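You operate a simulated robot arm through the tools that you are given. There is no shell and no other tool. Be economical: measure what you need, move in short steps, check, and stop when the job is done.

You are at the controls of a simulated robot arm. One attempt, no reset.

## Task
Put the 10 A loose breaker from the top of the sample bench on the foil board there and the 6 A loose breaker on the card sheet there.

The check looks at the end state, three seconds after you hand in, the way a careful person would. Anything else that was tipped, shoved, dropped, spilled or broken makes it a failure.

## Robot
A 7-joint arm with a two-finger parallel gripper, fixed in place. Base frame: the origin is at the foot of the arm, x ahead of it, y to its left, z up; the work surface is at about z = 0. Readings come in mm, degrees, newtons and seconds.
With the tool pointing down near the work surface it reaches from about 240 to 620 mm from the base axis. Its first joint turns from -66.0 to 66.0 degrees. Payload 2.6 kg.
Tool frame: the origin (TCP) lies between the finger pads and is the grasp point; the fingertips stand 30 mm ahead of it; z points along the fingers, y is the line along which they close. Largest opening 94 mm; finger width 28, thickness 10; the body of the gripper, 50 by 96 mm, starts 55 mm behind the TCP.
Orientation is that of the tool frame in the base frame, as a unit quaternion [x, y, z, w]. With the fingers straight down and closing along the base's y, the tool's x points along the base's -x, its y along +y and its z along -z.

## Interface
- The arm moves only by the tool apply_moves. Its arguments are lists of equal length, an entry for each row: "claw": the finger opening in cm, from 0 to 9.4; "translation": the shift along the base's x, y, z in cm, a list of three; "dr": the turn, a rotation vector about the base's x, y, z in degrees, a list of three. In form: {"claw": [claw, ...], "translation": [[dx, dy, dz], ...], "dr": [[rx, ry, rz], ...]}. A call has 1 to 8 rows; each row shifts and turns the commanded pose from where the row before left it. Rows are played at 5 a second. More than 50 mm and 8.6 degrees between two rows, or a gripper value outside its range, and nothing of the call is played. A pose out of reach is approached as far as the arm can. The call stops where the force on the tool passes 40 N (or 10 N more than at its start, if that is more) or the arm is blocked; 0.2 s more then pass. The fingers move at their own pace (about 72 mm/s each) and stop on an object; they squeeze with about 27 N. The grip force told is the motor's: it shows also when the fingers shut on nothing. Time passes only in rows, and 0.2 s behind the last, so rows that do not move let the fingers close. It gives the time, the measured TCP pose, the force on the tool (base axes), the opening and the grip force at its end, in the units of the frame above (readings bear some noise).
- Cameras (640 x 400 px; columns grow to the right, rows downward): "scene" is fixed at [39.3, 453.2, 555.5]; the picture's right is [-0.60, -0.80, 0.00], its down [-0.52, 0.39, -0.76] and it looks along [0.61, -0.46, -0.65] (base axes); focal length 330 px, centre (320, 200). "wrist" rides on the gripper at [-37, 0, -58] in the tool frame; the picture's right is [0.00, -1.00, 0.00], its down [0.97, 0.00, -0.24] and it looks along [0.24, 0.00, 0.97] (tool axes); focal length 218 px, centre (320, 200).
- capture(camera): a new picture of that camera. It takes no simulated time.
- locate(camera, pixels): for up to 12 pixels [column, row] of the newest picture of that camera ("zoom" is the newest enlarged one), the place [x, y, z] in the base frame of the surface seen there, good to about 2 mm, but the place of the scene camera against the robot may be out by one fixed shift of up to 18 mm in any direction. It takes no simulated time.
- close_up(camera, box): a new picture of the part [left, top, right, bottom] of that camera's present view, enlarged. It takes no simulated time.
- job_done(): hands the job in; it is judged then, once.

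Work in short steps. Measure before you move; look again where a grasp or a placing could have gone wrong, and mend it. You have 60 turns and 30 pictures in all, those below and enlarged ones among them. Open the gripper and draw the arm clear of the work before you hand the job in, unless the task says otherwise; then end with one line.

The tools are called after "Request:" as name(argument=value, ...) on one line, values as JSON. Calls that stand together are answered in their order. apply_moves: Moves the arm, as the interface text tells. Its arguments: {"type":"object","properties":{"claw":{"type":"array","items":{"type":"number"}},"translation":{"type":"array","items":{"type":"array","items":{"type":"number"}}},"dr":{"type":"array","items":{"type":"array","items":{"type":"number"}}}},"required":["claw","translation","dr"]} The other tools are called the same way: capture (camera) takes a picture; locate (camera, pixels) gives the place of the surface under pixels of a picture; close_up (camera, box) takes an enlarged picture of a part of a camera's view; job_done () hands the job in.

At the start:

```text
t: 0.0
tool_pos: [409.9, 80.6, 271.6]
tool_rot: [-0.001, 1.0, 0.0, 0.0]
ft_force: [-0.6, -0.7, -0.3]
gripper_width: 94.0
grasp_force: 0.1
```

scene: 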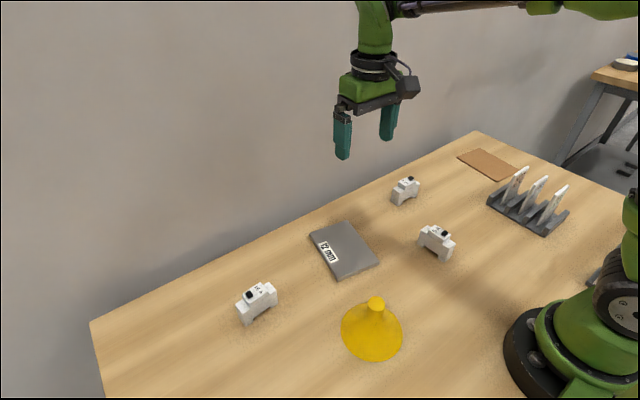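
wrist: 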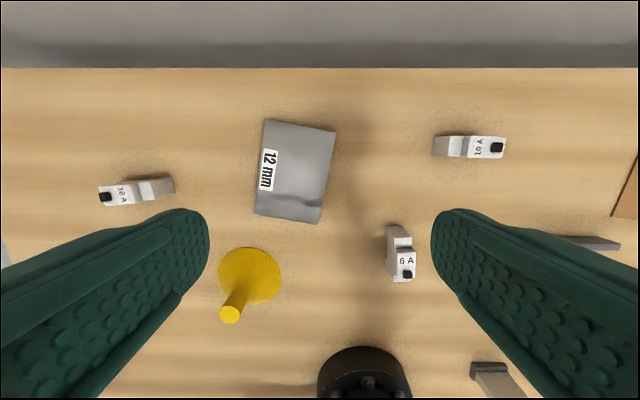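

The wrist picture shows breakers near (135,190), (470,147) and (402,255). There is a grey board at (295,170) and a brown sheet at the right edge. I'll enlarge these to read the labels.

Request:
close_up(camera="wrist", box=[80, 110, 340, 272])

Request:
close_up(camera="wrist", box=[370, 110, 640, 290])

Request:
close_up(camera="scene", box=[380, 120, 600, 270])

Request:
locate(camera="scene", pixels=[[480, 150], [459, 156], [479, 149], [518, 168], [497, 181], [310, 238], [347, 221], [380, 262], [338, 279], [345, 250], [405, 183], [436, 232]])

Request:
locate(camera="wrist", pixels=[[265, 119], [336, 131], [318, 223], [253, 213], [436, 147], [505, 148], [470, 140], [470, 155], [393, 228], [403, 278], [390, 255], [413, 262]])

```text
2.46 times, centred on (210, 191) of wrist
```

zoom: 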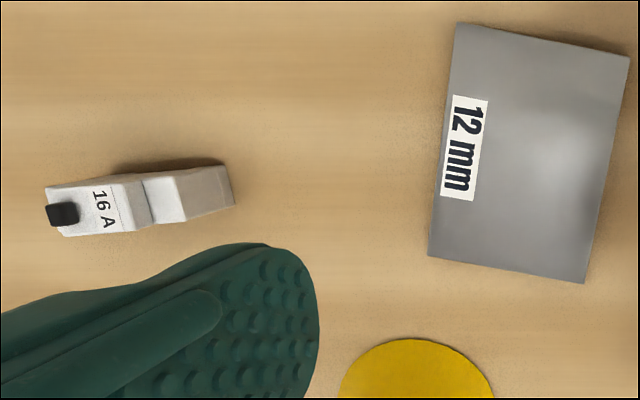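

```text
2.22 times, centred on (505, 200) of wrist
```

zoom: 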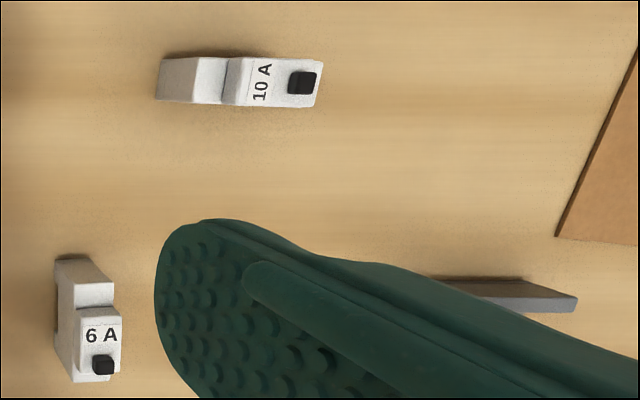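

```text
2.67 times, centred on (490, 195) of scene
```

zoom: 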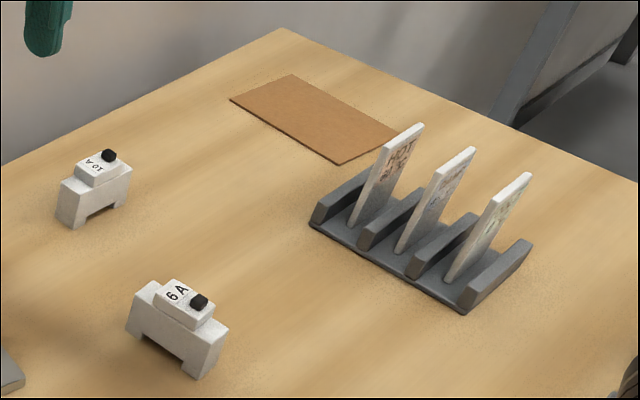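

```text
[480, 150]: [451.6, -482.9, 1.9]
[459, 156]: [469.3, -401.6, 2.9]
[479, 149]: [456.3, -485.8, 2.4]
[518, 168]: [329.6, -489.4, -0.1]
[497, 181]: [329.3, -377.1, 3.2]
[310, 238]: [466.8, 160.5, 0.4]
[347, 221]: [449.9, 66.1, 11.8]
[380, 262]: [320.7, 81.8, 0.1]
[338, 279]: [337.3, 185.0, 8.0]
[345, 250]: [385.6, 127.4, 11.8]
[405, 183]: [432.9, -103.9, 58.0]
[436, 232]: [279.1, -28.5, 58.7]
```

```text
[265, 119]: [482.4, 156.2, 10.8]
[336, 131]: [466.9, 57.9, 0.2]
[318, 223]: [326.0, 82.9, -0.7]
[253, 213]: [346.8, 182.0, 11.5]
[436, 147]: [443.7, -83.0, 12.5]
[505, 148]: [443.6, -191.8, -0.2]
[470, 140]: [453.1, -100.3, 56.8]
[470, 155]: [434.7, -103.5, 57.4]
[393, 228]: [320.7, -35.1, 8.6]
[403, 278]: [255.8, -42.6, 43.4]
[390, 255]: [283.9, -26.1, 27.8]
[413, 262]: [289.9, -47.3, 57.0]
```

The breakers read 16 A at left, 10 A at upper right and 6 A at lower right. Next I'll check what the rack sheets and the far table hold, to be sure which things are the foil board and the card sheet.

Request:
close_up(camera="scene", box=[480, 150, 580, 240])

Request:
close_up(camera="scene", box=[540, 40, 640, 110])

Request:
close_up(camera="scene", box=[290, 200, 400, 290])

```text
4.44 times, centred on (530, 195) of scene
```

zoom: 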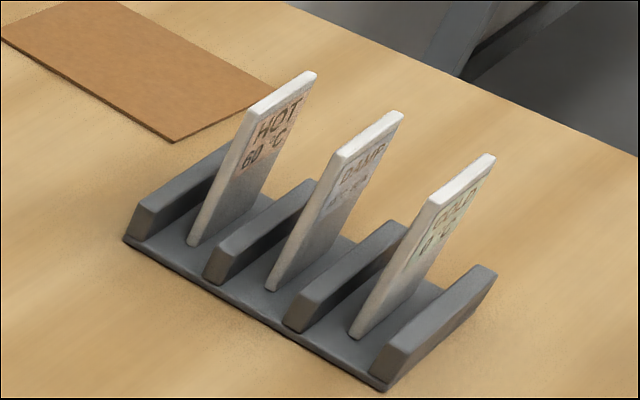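

```text
5.71 times, centred on (590, 75) of scene
```

zoom: 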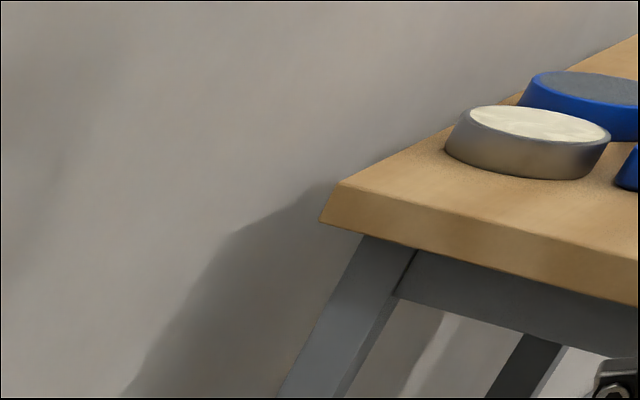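

```text
4.44 times, centred on (345, 245) of scene
```

zoom: 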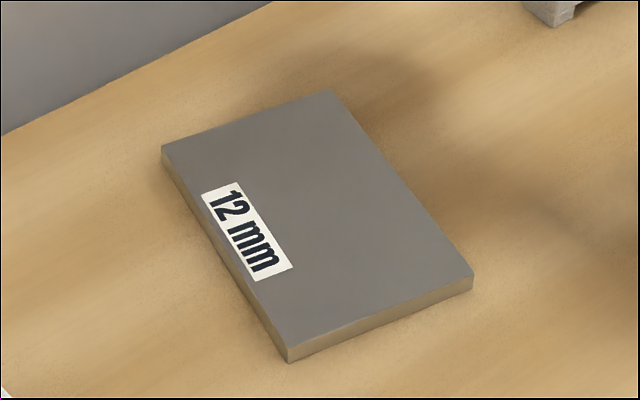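

The grey foil-faced 12 mm board and the brown card sheet are the targets. I'll move above the 6 A breaker, around (290,-37), and look at it with the wrist camera.

Request:
apply_moves(claw=[9.4, 9.4, 9.4, 9.4, 9.4], translation=[[-2.5, -2.9, -1.5], [-2.5, -2.9, -1.5], [-2.5, -2.9, -1.5], [-2.5, -2.9, -1.5], [-1.5, 0, 0]], dr=[[0, 0, 0], [0, 0, 0], [0, 0, 0], [0, 0, 0], [0, 0, 0]])

Request:
capture(camera="wrist")

```text
t: 1.2
tool_pos: [294.4, -35.5, 213.1]
tool_rot: [-0.001, 1.0, 0.0, 0.0]
ft_force: [-0.4, -0.4, 0.4]
gripper_width: 94.0
grasp_force: 0.2
```

```text
21 pictures are left
```

wrist: 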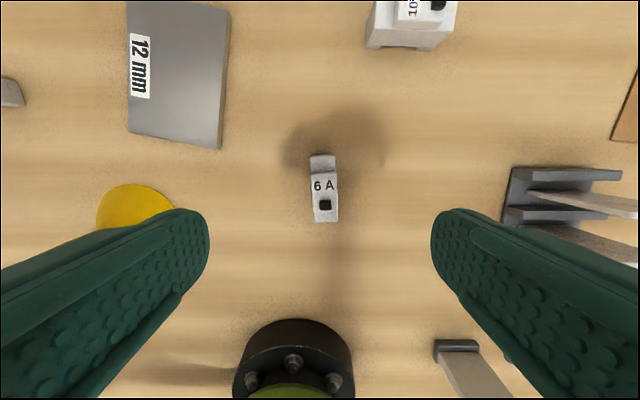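

The 6 A breaker is at (324,188). I'll measure its outline.

Request:
close_up(camera="wrist", box=[274, 140, 374, 230])

Request:
locate(camera="wrist", pixels=[[312, 157], [334, 157], [312, 176], [336, 176], [316, 218], [336, 218], [324, 185], [325, 214], [324, 160], [324, 168]])

```text
4.44 times, centred on (324, 185) of wrist
```

zoom: 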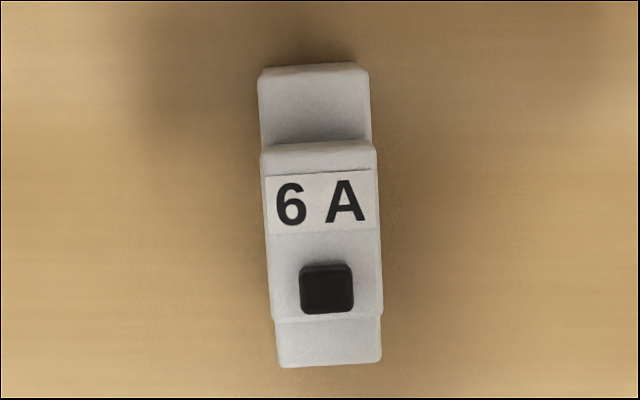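

```text
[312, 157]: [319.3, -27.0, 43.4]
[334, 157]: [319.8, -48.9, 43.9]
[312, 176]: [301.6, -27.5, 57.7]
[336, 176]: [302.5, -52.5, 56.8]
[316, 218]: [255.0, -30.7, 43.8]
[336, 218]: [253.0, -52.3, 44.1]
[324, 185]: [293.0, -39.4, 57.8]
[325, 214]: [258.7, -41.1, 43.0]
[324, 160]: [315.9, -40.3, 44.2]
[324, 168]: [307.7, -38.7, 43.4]
```

The breaker runs x 253–320, with its centre near (287,-40) and a yaw of about +3°. It is 22 mm wide with its top at z 58. I'll align over it and descend part of the way.

Request:
apply_moves(claw=[9.4, 7, 7, 7, 7, 7], translation=[[-0.74, -0.43, 0], [0, 0, -4], [0, 0, -4], [0, 0, -4], [0, 0, -3], [0, 0, -2.4]], dr=[[0, 0, 3], [0, 0, 0], [0, 0, 0], [0, 0, 0], [0, 0, 0], [0, 0, 0]])

Request:
capture(camera="wrist")

```text
t: 2.6
tool_pos: [286.6, -39.6, 37.5]
tool_rot: [-0.027, 1.0, 0.001, -0.001]
ft_force: [0.0, -0.4, 0.5]
gripper_width: 70.1
grasp_force: 0.1
```

```text
19 pictures are left
```

wrist: 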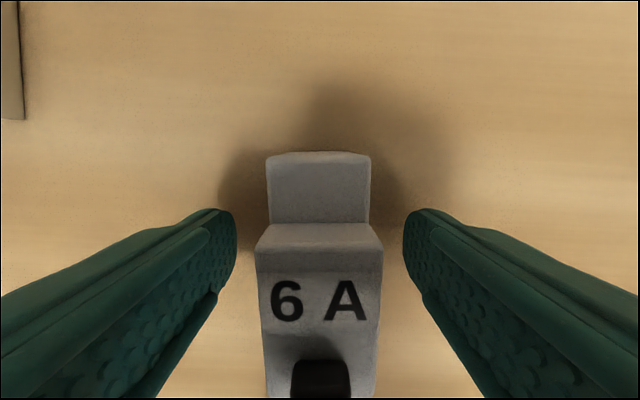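

The breaker sits square and centred between the fingers. I'll close on it and lift.

Request:
apply_moves(claw=[1, 1, 1, 1, 1, 1], translation=[[0, 0, 0], [0, 0, 0], [0, 0, 0], [0, 0, 2], [0, 0, 4], [0, 0, 4]], dr=[[0, 0, 0], [0, 0, 0], [0, 0, 0], [0, 0, 0], [0, 0, 0], [0, 0, 0]])

Request:
locate(camera="scene", pixels=[[525, 168], [540, 178], [565, 186], [546, 235], [488, 201], [568, 212], [510, 190], [489, 165], [496, 180], [461, 158], [516, 168], [477, 151]])

```text
t: 4.0
tool_pos: [286.0, -40.1, 137.6]
tool_rot: [-0.027, 1.0, 0.0, 0.0]
ft_force: [0.9, -0.1, -0.1]
gripper_width: 30.4
grasp_force: 27.1
```

```text
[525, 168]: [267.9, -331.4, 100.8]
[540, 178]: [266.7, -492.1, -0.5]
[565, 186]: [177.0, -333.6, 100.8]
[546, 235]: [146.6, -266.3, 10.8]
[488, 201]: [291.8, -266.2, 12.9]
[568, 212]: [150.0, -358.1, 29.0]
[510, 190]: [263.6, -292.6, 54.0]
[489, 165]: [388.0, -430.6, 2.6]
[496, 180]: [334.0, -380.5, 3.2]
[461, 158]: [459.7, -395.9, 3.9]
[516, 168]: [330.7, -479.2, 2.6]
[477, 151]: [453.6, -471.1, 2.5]
```

The opening reads 30.4 mm, which is wider than the 23–25 mm I measured. I'll check the grasp before carrying it.

Request:
capture(camera="wrist")

Request:
close_up(camera="scene", box=[380, 100, 540, 260])

```text
18 pictures are left
```

wrist: 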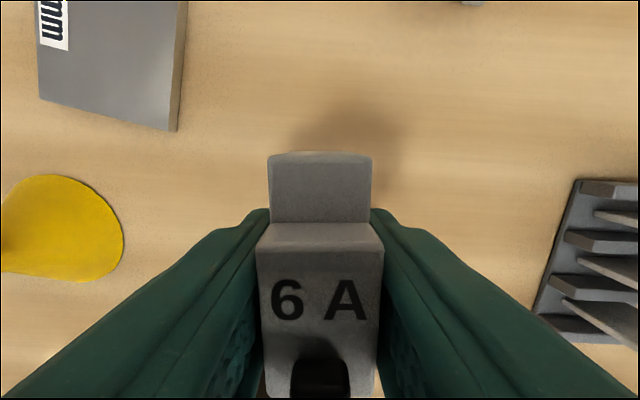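

```text
2.50 times, centred on (460, 180) of scene
```

zoom: 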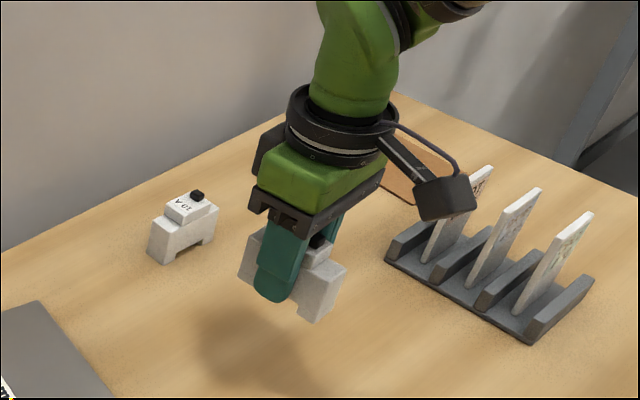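

The grip is solid and square. I'll raise it and carry it forward and to the right, over clear bench, toward the card sheet, then look.

Request:
apply_moves(claw=[1, 1, 1, 1, 1, 1, 1, 1], translation=[[2, 0, 4], [3, -1, 2], [3, -3, 0], [2.4, -4.3, 0], [0, -4.9, 0], [0, -4.9, 0], [0, -4.9, 0], [0, -4.5, 0]], dr=[[0, 0, 0], [0, 0, 0], [0, 0, 0], [0, 0, 0], [0, 0, 0], [0, 0, 0], [0, 0, 0], [0, 0, 0]])

Request:
capture(camera="wrist")

```text
t: 5.8
tool_pos: [390.9, -315.2, 197.5]
tool_rot: [-0.027, 1.0, 0.0, 0.0]
ft_force: [-0.1, -0.2, -1.8]
gripper_width: 30.0
grasp_force: 27.0
```

```text
16 pictures are left
```

wrist: 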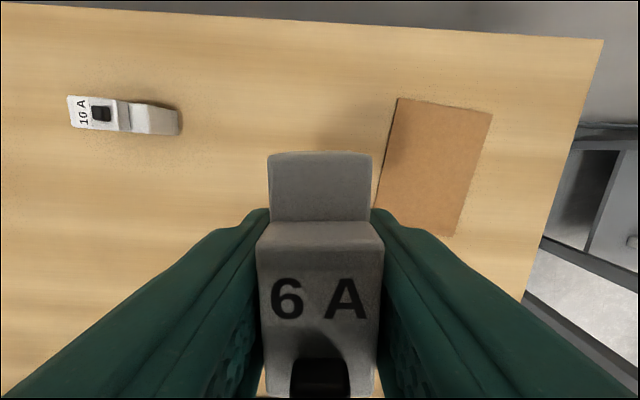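

The card is visible with corners at about (398,99), (492,113), (452,236) and (375,207). I'll locate them.

Request:
locate(camera="wrist", pixels=[[400, 101], [490, 114], [452, 234], [379, 204], [440, 170], [560, 130], [140, 118]])

```text
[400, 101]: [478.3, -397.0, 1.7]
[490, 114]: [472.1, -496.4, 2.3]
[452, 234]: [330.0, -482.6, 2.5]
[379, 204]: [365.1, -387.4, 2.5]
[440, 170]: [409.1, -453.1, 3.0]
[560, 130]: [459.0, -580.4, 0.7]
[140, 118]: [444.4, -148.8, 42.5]
```

The card's centre is about (404,-440) and its surface is at z ≈ 2.5. I'll place the breaker at (392,-432), descending to just above contact.

Request:
apply_moves(claw=[1, 1, 1, 1, 1, 1, 1, 1], translation=[[0, -4, 0], [0, -4, 0], [0.1, -3.7, 0], [0, 0, -4], [0, 0, -4], [0, 0, -4], [0, 0, -2.5], [0, 0, -0.5]], dr=[[0, 0, 0], [0, 0, 0], [0, 0, 0], [0, 0, 0], [0, 0, 0], [0, 0, 0], [0, 0, 0], [0, 0, 0]])

Request:
capture(camera="scene")

```text
t: 7.6
tool_pos: [391.6, -431.8, 48.6]
tool_rot: [-0.026, 1.0, 0.0, 0.0]
ft_force: [-0.3, -0.4, -0.4]
gripper_width: 30.1
grasp_force: 27.0
```

```text
15 pictures are left
```

scene: 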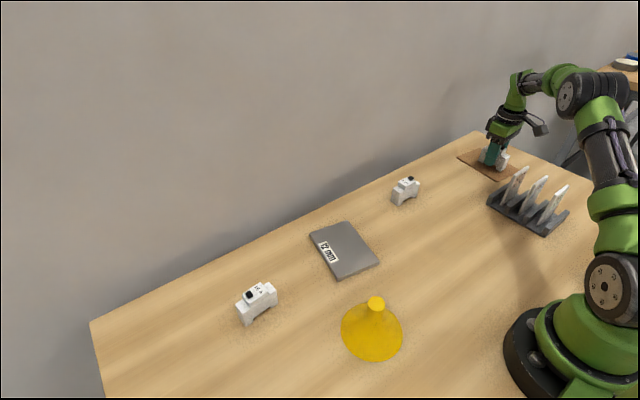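

The breaker hangs about 8 mm above the card, inside its outline. I'll lower it in small steps and watch the force.

Request:
apply_moves(claw=[1, 1, 1, 1], translation=[[0, 0, -0.4], [0, 0, -0.25], [0, 0, -0.15], [0, 0, -0.05]], dr=[[0, 0, 0], [0, 0, 0], [0, 0, 0], [0, 0, 0]])

```text
t: 8.6
tool_pos: [393.6, -432.7, 40.4]
tool_rot: [-0.026, 1.0, -0.002, 0.002]
ft_force: [0.4, 0.8, 8.4]
gripper_width: 30.2
grasp_force: 27.0
```

It has light contact, 8 N upward. I'll open gradually, then retreat straight up.

Request:
apply_moves(claw=[3.4, 4.5, 6, 6, 6, 6, 6, 6], translation=[[0, 0, 0], [0, 0, 0], [0, 0, 0], [0, 0, 1], [0, 0, 4], [0, 0, 4.5], [0, 0, 4.5], [0, 4, 2]], dr=[[0, 0, 0], [0, 0, 0], [0, 0, 0], [0, 0, 0], [0, 0, 0], [0, 0, 0], [0, 0, 0], [0, 0, 0]])

Request:
capture(camera="wrist")

```text
t: 10.4
tool_pos: [390.5, -392.6, 198.8]
tool_rot: [-0.026, 1.0, 0.0, -0.001]
ft_force: [-0.1, 0.4, 0.6]
gripper_width: 60.1
grasp_force: 0.1
```

```text
14 pictures are left
```

wrist: 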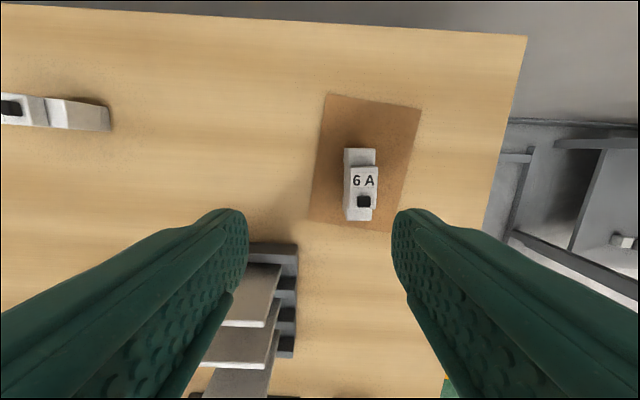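

The 6 A breaker stands squarely on the card. Next I'll travel to the 10 A breaker near (444,-117), turning the tool about +90° so the fingers close along x.

Request:
apply_moves(claw=[6, 7, 7, 7, 7, 7, 7, 7], translation=[[0.6, 3.5, 0.2], [0.6, 3.5, 0], [0.6, 3.5, 0], [0.6, 3.5, 0], [0.6, 3.5, 0], [0.6, 3.5, 0], [0.6, 3.5, 0], [0.6, 3.5, 0]], dr=[[0, 0, 8], [0, 0, 8], [0, 0, 8], [0, 0, 8], [0, 0, 8], [0, 0, 8], [0, 0, 8], [0, 0, 8]])

Request:
apply_moves(claw=[7, 7, 7], translation=[[0, 0, 0], [0, 0, 0], [0, 0, 0]], dr=[[0, 0, 8], [0, 0, 8], [0, 0, 7]])

Request:
capture(camera="wrist")

```text
t: 12.2
tool_pos: [441.1, -111.1, 201.1]
tool_rot: [-0.554, 0.833, 0.001, 0.0]
ft_force: [0.0, -0.2, 0.3]
gripper_width: 69.8
grasp_force: 0.1
```

```text
t: 13.0
tool_pos: [440.4, -111.9, 201.4]
tool_rot: [0.708, -0.706, 0.0, 0.0]
ft_force: [-0.3, -0.7, -0.6]
gripper_width: 69.9
grasp_force: 0.1
```

```text
13 pictures are left
```

wrist: 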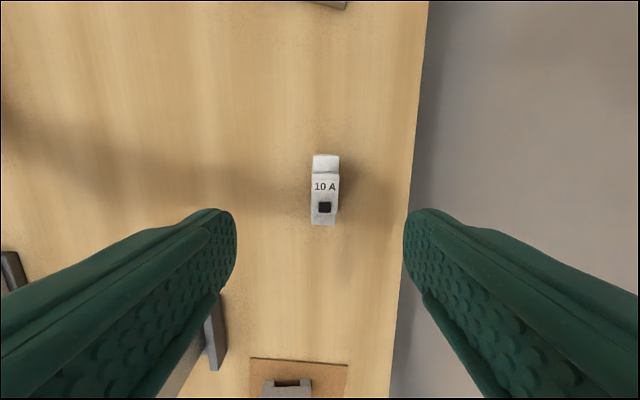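

The 10 A breaker is at (325,188), nearly aligned with the fingers. I'll measure its edges.

Request:
close_up(camera="wrist", box=[275, 145, 375, 235])

Request:
locate(camera="wrist", pixels=[[314, 158], [338, 158], [313, 178], [338, 178], [313, 221], [335, 221], [325, 182], [326, 160], [324, 222], [325, 156], [324, 224], [308, 10]])

```text
4.44 times, centred on (325, 190) of wrist
```

zoom: 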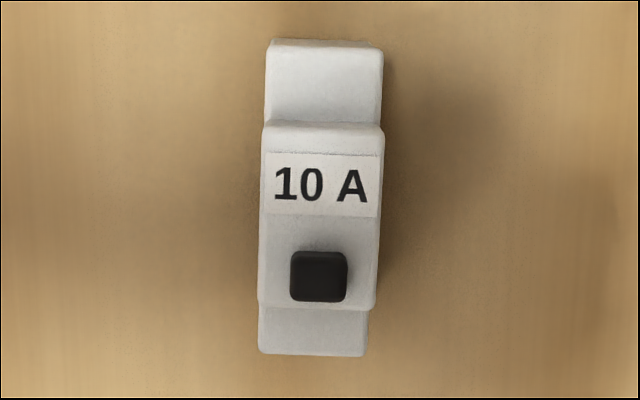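

```text
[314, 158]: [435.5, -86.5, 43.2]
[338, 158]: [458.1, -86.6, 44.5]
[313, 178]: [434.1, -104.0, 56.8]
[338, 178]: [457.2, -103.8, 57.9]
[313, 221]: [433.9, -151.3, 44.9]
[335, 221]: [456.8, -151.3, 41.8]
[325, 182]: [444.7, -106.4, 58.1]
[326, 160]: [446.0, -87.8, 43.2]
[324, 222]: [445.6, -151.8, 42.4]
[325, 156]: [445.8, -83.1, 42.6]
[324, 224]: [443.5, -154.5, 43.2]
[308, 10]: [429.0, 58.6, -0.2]
```

The 10 A centre is (445.5,-118.5) with a yaw of about −2° from the tool. I'll align and descend around it.

Request:
apply_moves(claw=[7, 7, 7, 7, 7, 7], translation=[[0.5, -0.66, 0], [0, 0, -4], [0, 0, -4], [0, 0, -4], [0, 0, -3], [0, 0, -1.4]], dr=[[0, 0, -2], [0, 0, 0], [0, 0, 0], [0, 0, 0], [0, 0, 0], [0, 0, 0]])

Request:
capture(camera="wrist")

```text
t: 14.4
tool_pos: [445.0, -118.3, 36.6]
tool_rot: [-0.696, 0.718, 0.0, 0.0]
ft_force: [0.2, -0.5, -0.1]
gripper_width: 70.0
grasp_force: 0.0
```

```text
11 pictures are left
```

wrist: 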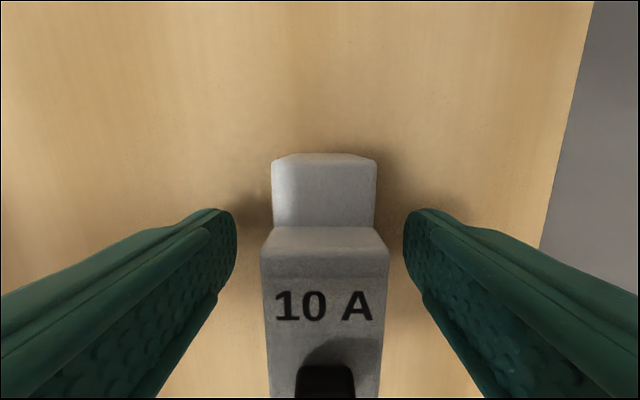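

It is slightly to the right, about 1 mm. I'll nudge +x 1 mm, close and lift.

Request:
apply_moves(claw=[7, 1, 1, 1, 1, 1, 1, 1], translation=[[0.1, 0, 0], [0, 0, 0], [0, 0, 0], [0, 0, 0], [0, 0, 2], [0, 0, 4], [0, 0, 4], [0, 0, 2]], dr=[[0, 0, 0], [0, 0, 0], [0, 0, 0], [0, 0, 0], [0, 0, 0], [0, 0, 0], [0, 0, 0], [0, 0, 0]])

```text
t: 16.2
tool_pos: [445.6, -118.2, 158.2]
tool_rot: [-0.695, 0.719, 0.0, -0.001]
ft_force: [0.7, 0.5, -2.1]
gripper_width: 30.2
grasp_force: 27.8
```

The grasp is good. I'll carry it over the foil board (centre about (405,120)) and turn −7° to match the board.

Request:
apply_moves(claw=[1, 1, 1, 1, 1, 1], translation=[[-0.7, 3.5, 0], [-0.7, 4, 0], [-0.7, 4.5, 0], [-0.7, 4.5, 0], [-0.7, 4, 0], [-0.6, 2.9, 0]], dr=[[0, 0, 0], [0, 0, -2], [0, 0, -2], [0, 0, -2], [0, 0, -1], [0, 0, 0]])

Request:
capture(camera="wrist")

Request:
capture(camera="scene")

```text
t: 17.6
tool_pos: [404.7, 116.4, 157.4]
tool_rot: [-0.649, 0.761, 0.0, 0.0]
ft_force: [0.0, 0.1, -1.4]
gripper_width: 30.1
grasp_force: 27.1
```

```text
10 pictures are left
```

wrist: 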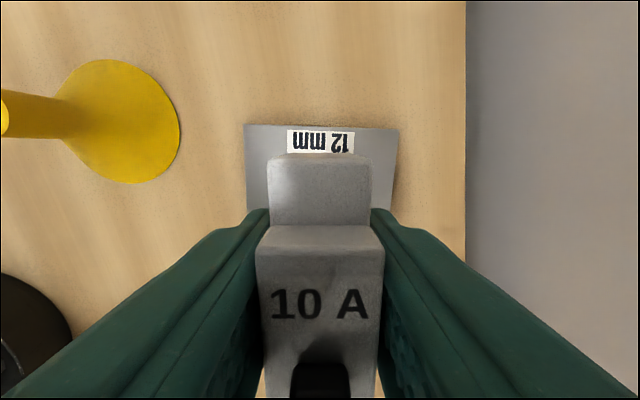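

```text
9 pictures are left
```

scene: 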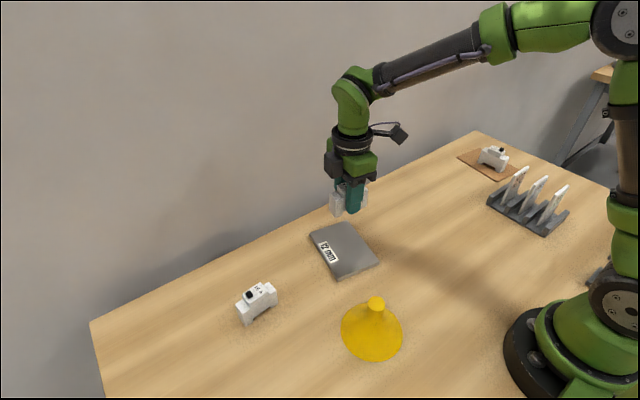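

The board is under the tool, with its far corners at (248,126) and (397,130). I'll confirm the position before lowering.

Request:
locate(camera="wrist", pixels=[[249, 128], [394, 132], [255, 200], [385, 200]])

```text
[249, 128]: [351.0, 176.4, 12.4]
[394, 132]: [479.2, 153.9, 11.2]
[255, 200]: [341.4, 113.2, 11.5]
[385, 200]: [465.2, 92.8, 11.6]
```

The surface is at z ≈ 12, so contact should come near TCP z 49. I'll lower to about 54, then ease down.

Request:
apply_moves(claw=[1, 1, 1, 1, 1, 1], translation=[[0, 0, -4], [0, 0, -4], [0, 0, -2], [0, 0, -0.4], [0, 0, -0.2], [0, 0, -0.15]], dr=[[0, 0, 0], [0, 0, 0], [0, 0, 0], [0, 0, 0], [0, 0, 0], [0, 0, 0]])

```text
t: 19.0
tool_pos: [405.0, 116.0, 50.0]
tool_rot: [-0.65, 0.76, 0.0, -0.001]
ft_force: [-0.5, -0.7, -1.8]
gripper_width: 30.3
grasp_force: 26.7
```

There is no contact yet at z 50, so I'll take it another 1–2 mm lower.

Request:
apply_moves(claw=[1, 1], translation=[[0, 0, -0.1], [0, 0, -0.06]], dr=[[0, 0, 0], [0, 0, 0]])

```text
t: 19.6
tool_pos: [405.9, 115.3, 48.6]
tool_rot: [-0.65, 0.76, -0.001, 0.0]
ft_force: [-2.8, -0.9, 12.9]
gripper_width: 30.3
grasp_force: 26.7
```

It is in contact, about 13 N upward. I'll release gradually and retreat straight up.

Request:
apply_moves(claw=[3.4, 4.5, 6, 6, 6, 6, 6, 6], translation=[[0, 0, 0], [0, 0, 0], [0, 0, 0], [0, 0, 1], [0, 0, 4], [0, 0, 4.5], [0, 0, 4.5], [0, -3, 3]], dr=[[0, 0, 0], [0, 0, 0], [0, 0, 0], [0, 0, 0], [0, 0, 0], [0, 0, 0], [0, 0, 0], [0, 0, 0]])

Request:
apply_moves(claw=[6, 6, 6], translation=[[0, -4, 3], [0, -4, 0], [0, -4, 0]], dr=[[0, 0, 0], [0, 0, 0], [0, 0, 0]])

Request:
capture(camera="scene")

Request:
capture(camera="wrist")

```text
t: 21.4
tool_pos: [405.6, 84.8, 219.0]
tool_rot: [-0.65, 0.76, 0.0, -0.001]
ft_force: [1.3, -0.9, -0.2]
gripper_width: 59.9
grasp_force: 0.1
```

```text
t: 22.2
tool_pos: [404.8, -34.6, 247.9]
tool_rot: [-0.65, 0.76, 0.0, 0.001]
ft_force: [0.2, -0.2, -0.3]
gripper_width: 59.7
grasp_force: 0.1
```

```text
8 pictures are left
```

scene: 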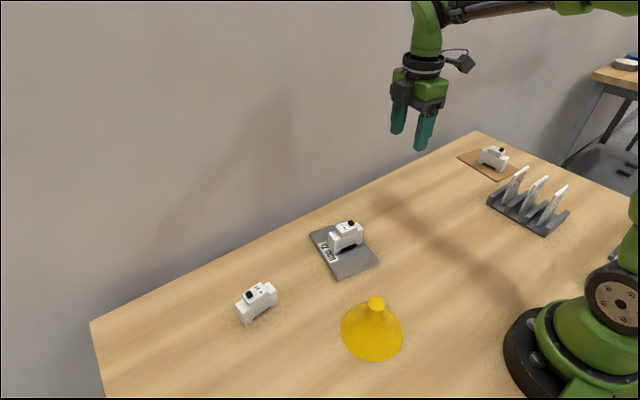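

```text
7 pictures are left
```

wrist: 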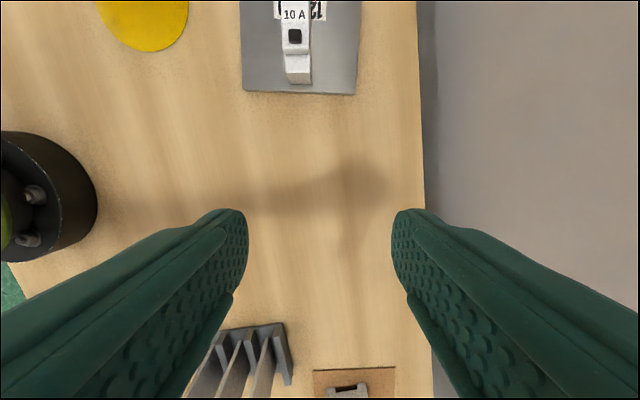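

Both breakers stand upright on their targets. Nothing else has been disturbed, and the arm is clear with the gripper open. I'll hand in.

Request:
job_done()

```text
The job is handed in.
```

The 10 A breaker is on the foil board and the 6 A breaker is on the card sheet. Both are upright, nothing else was moved, and the job is handed in.
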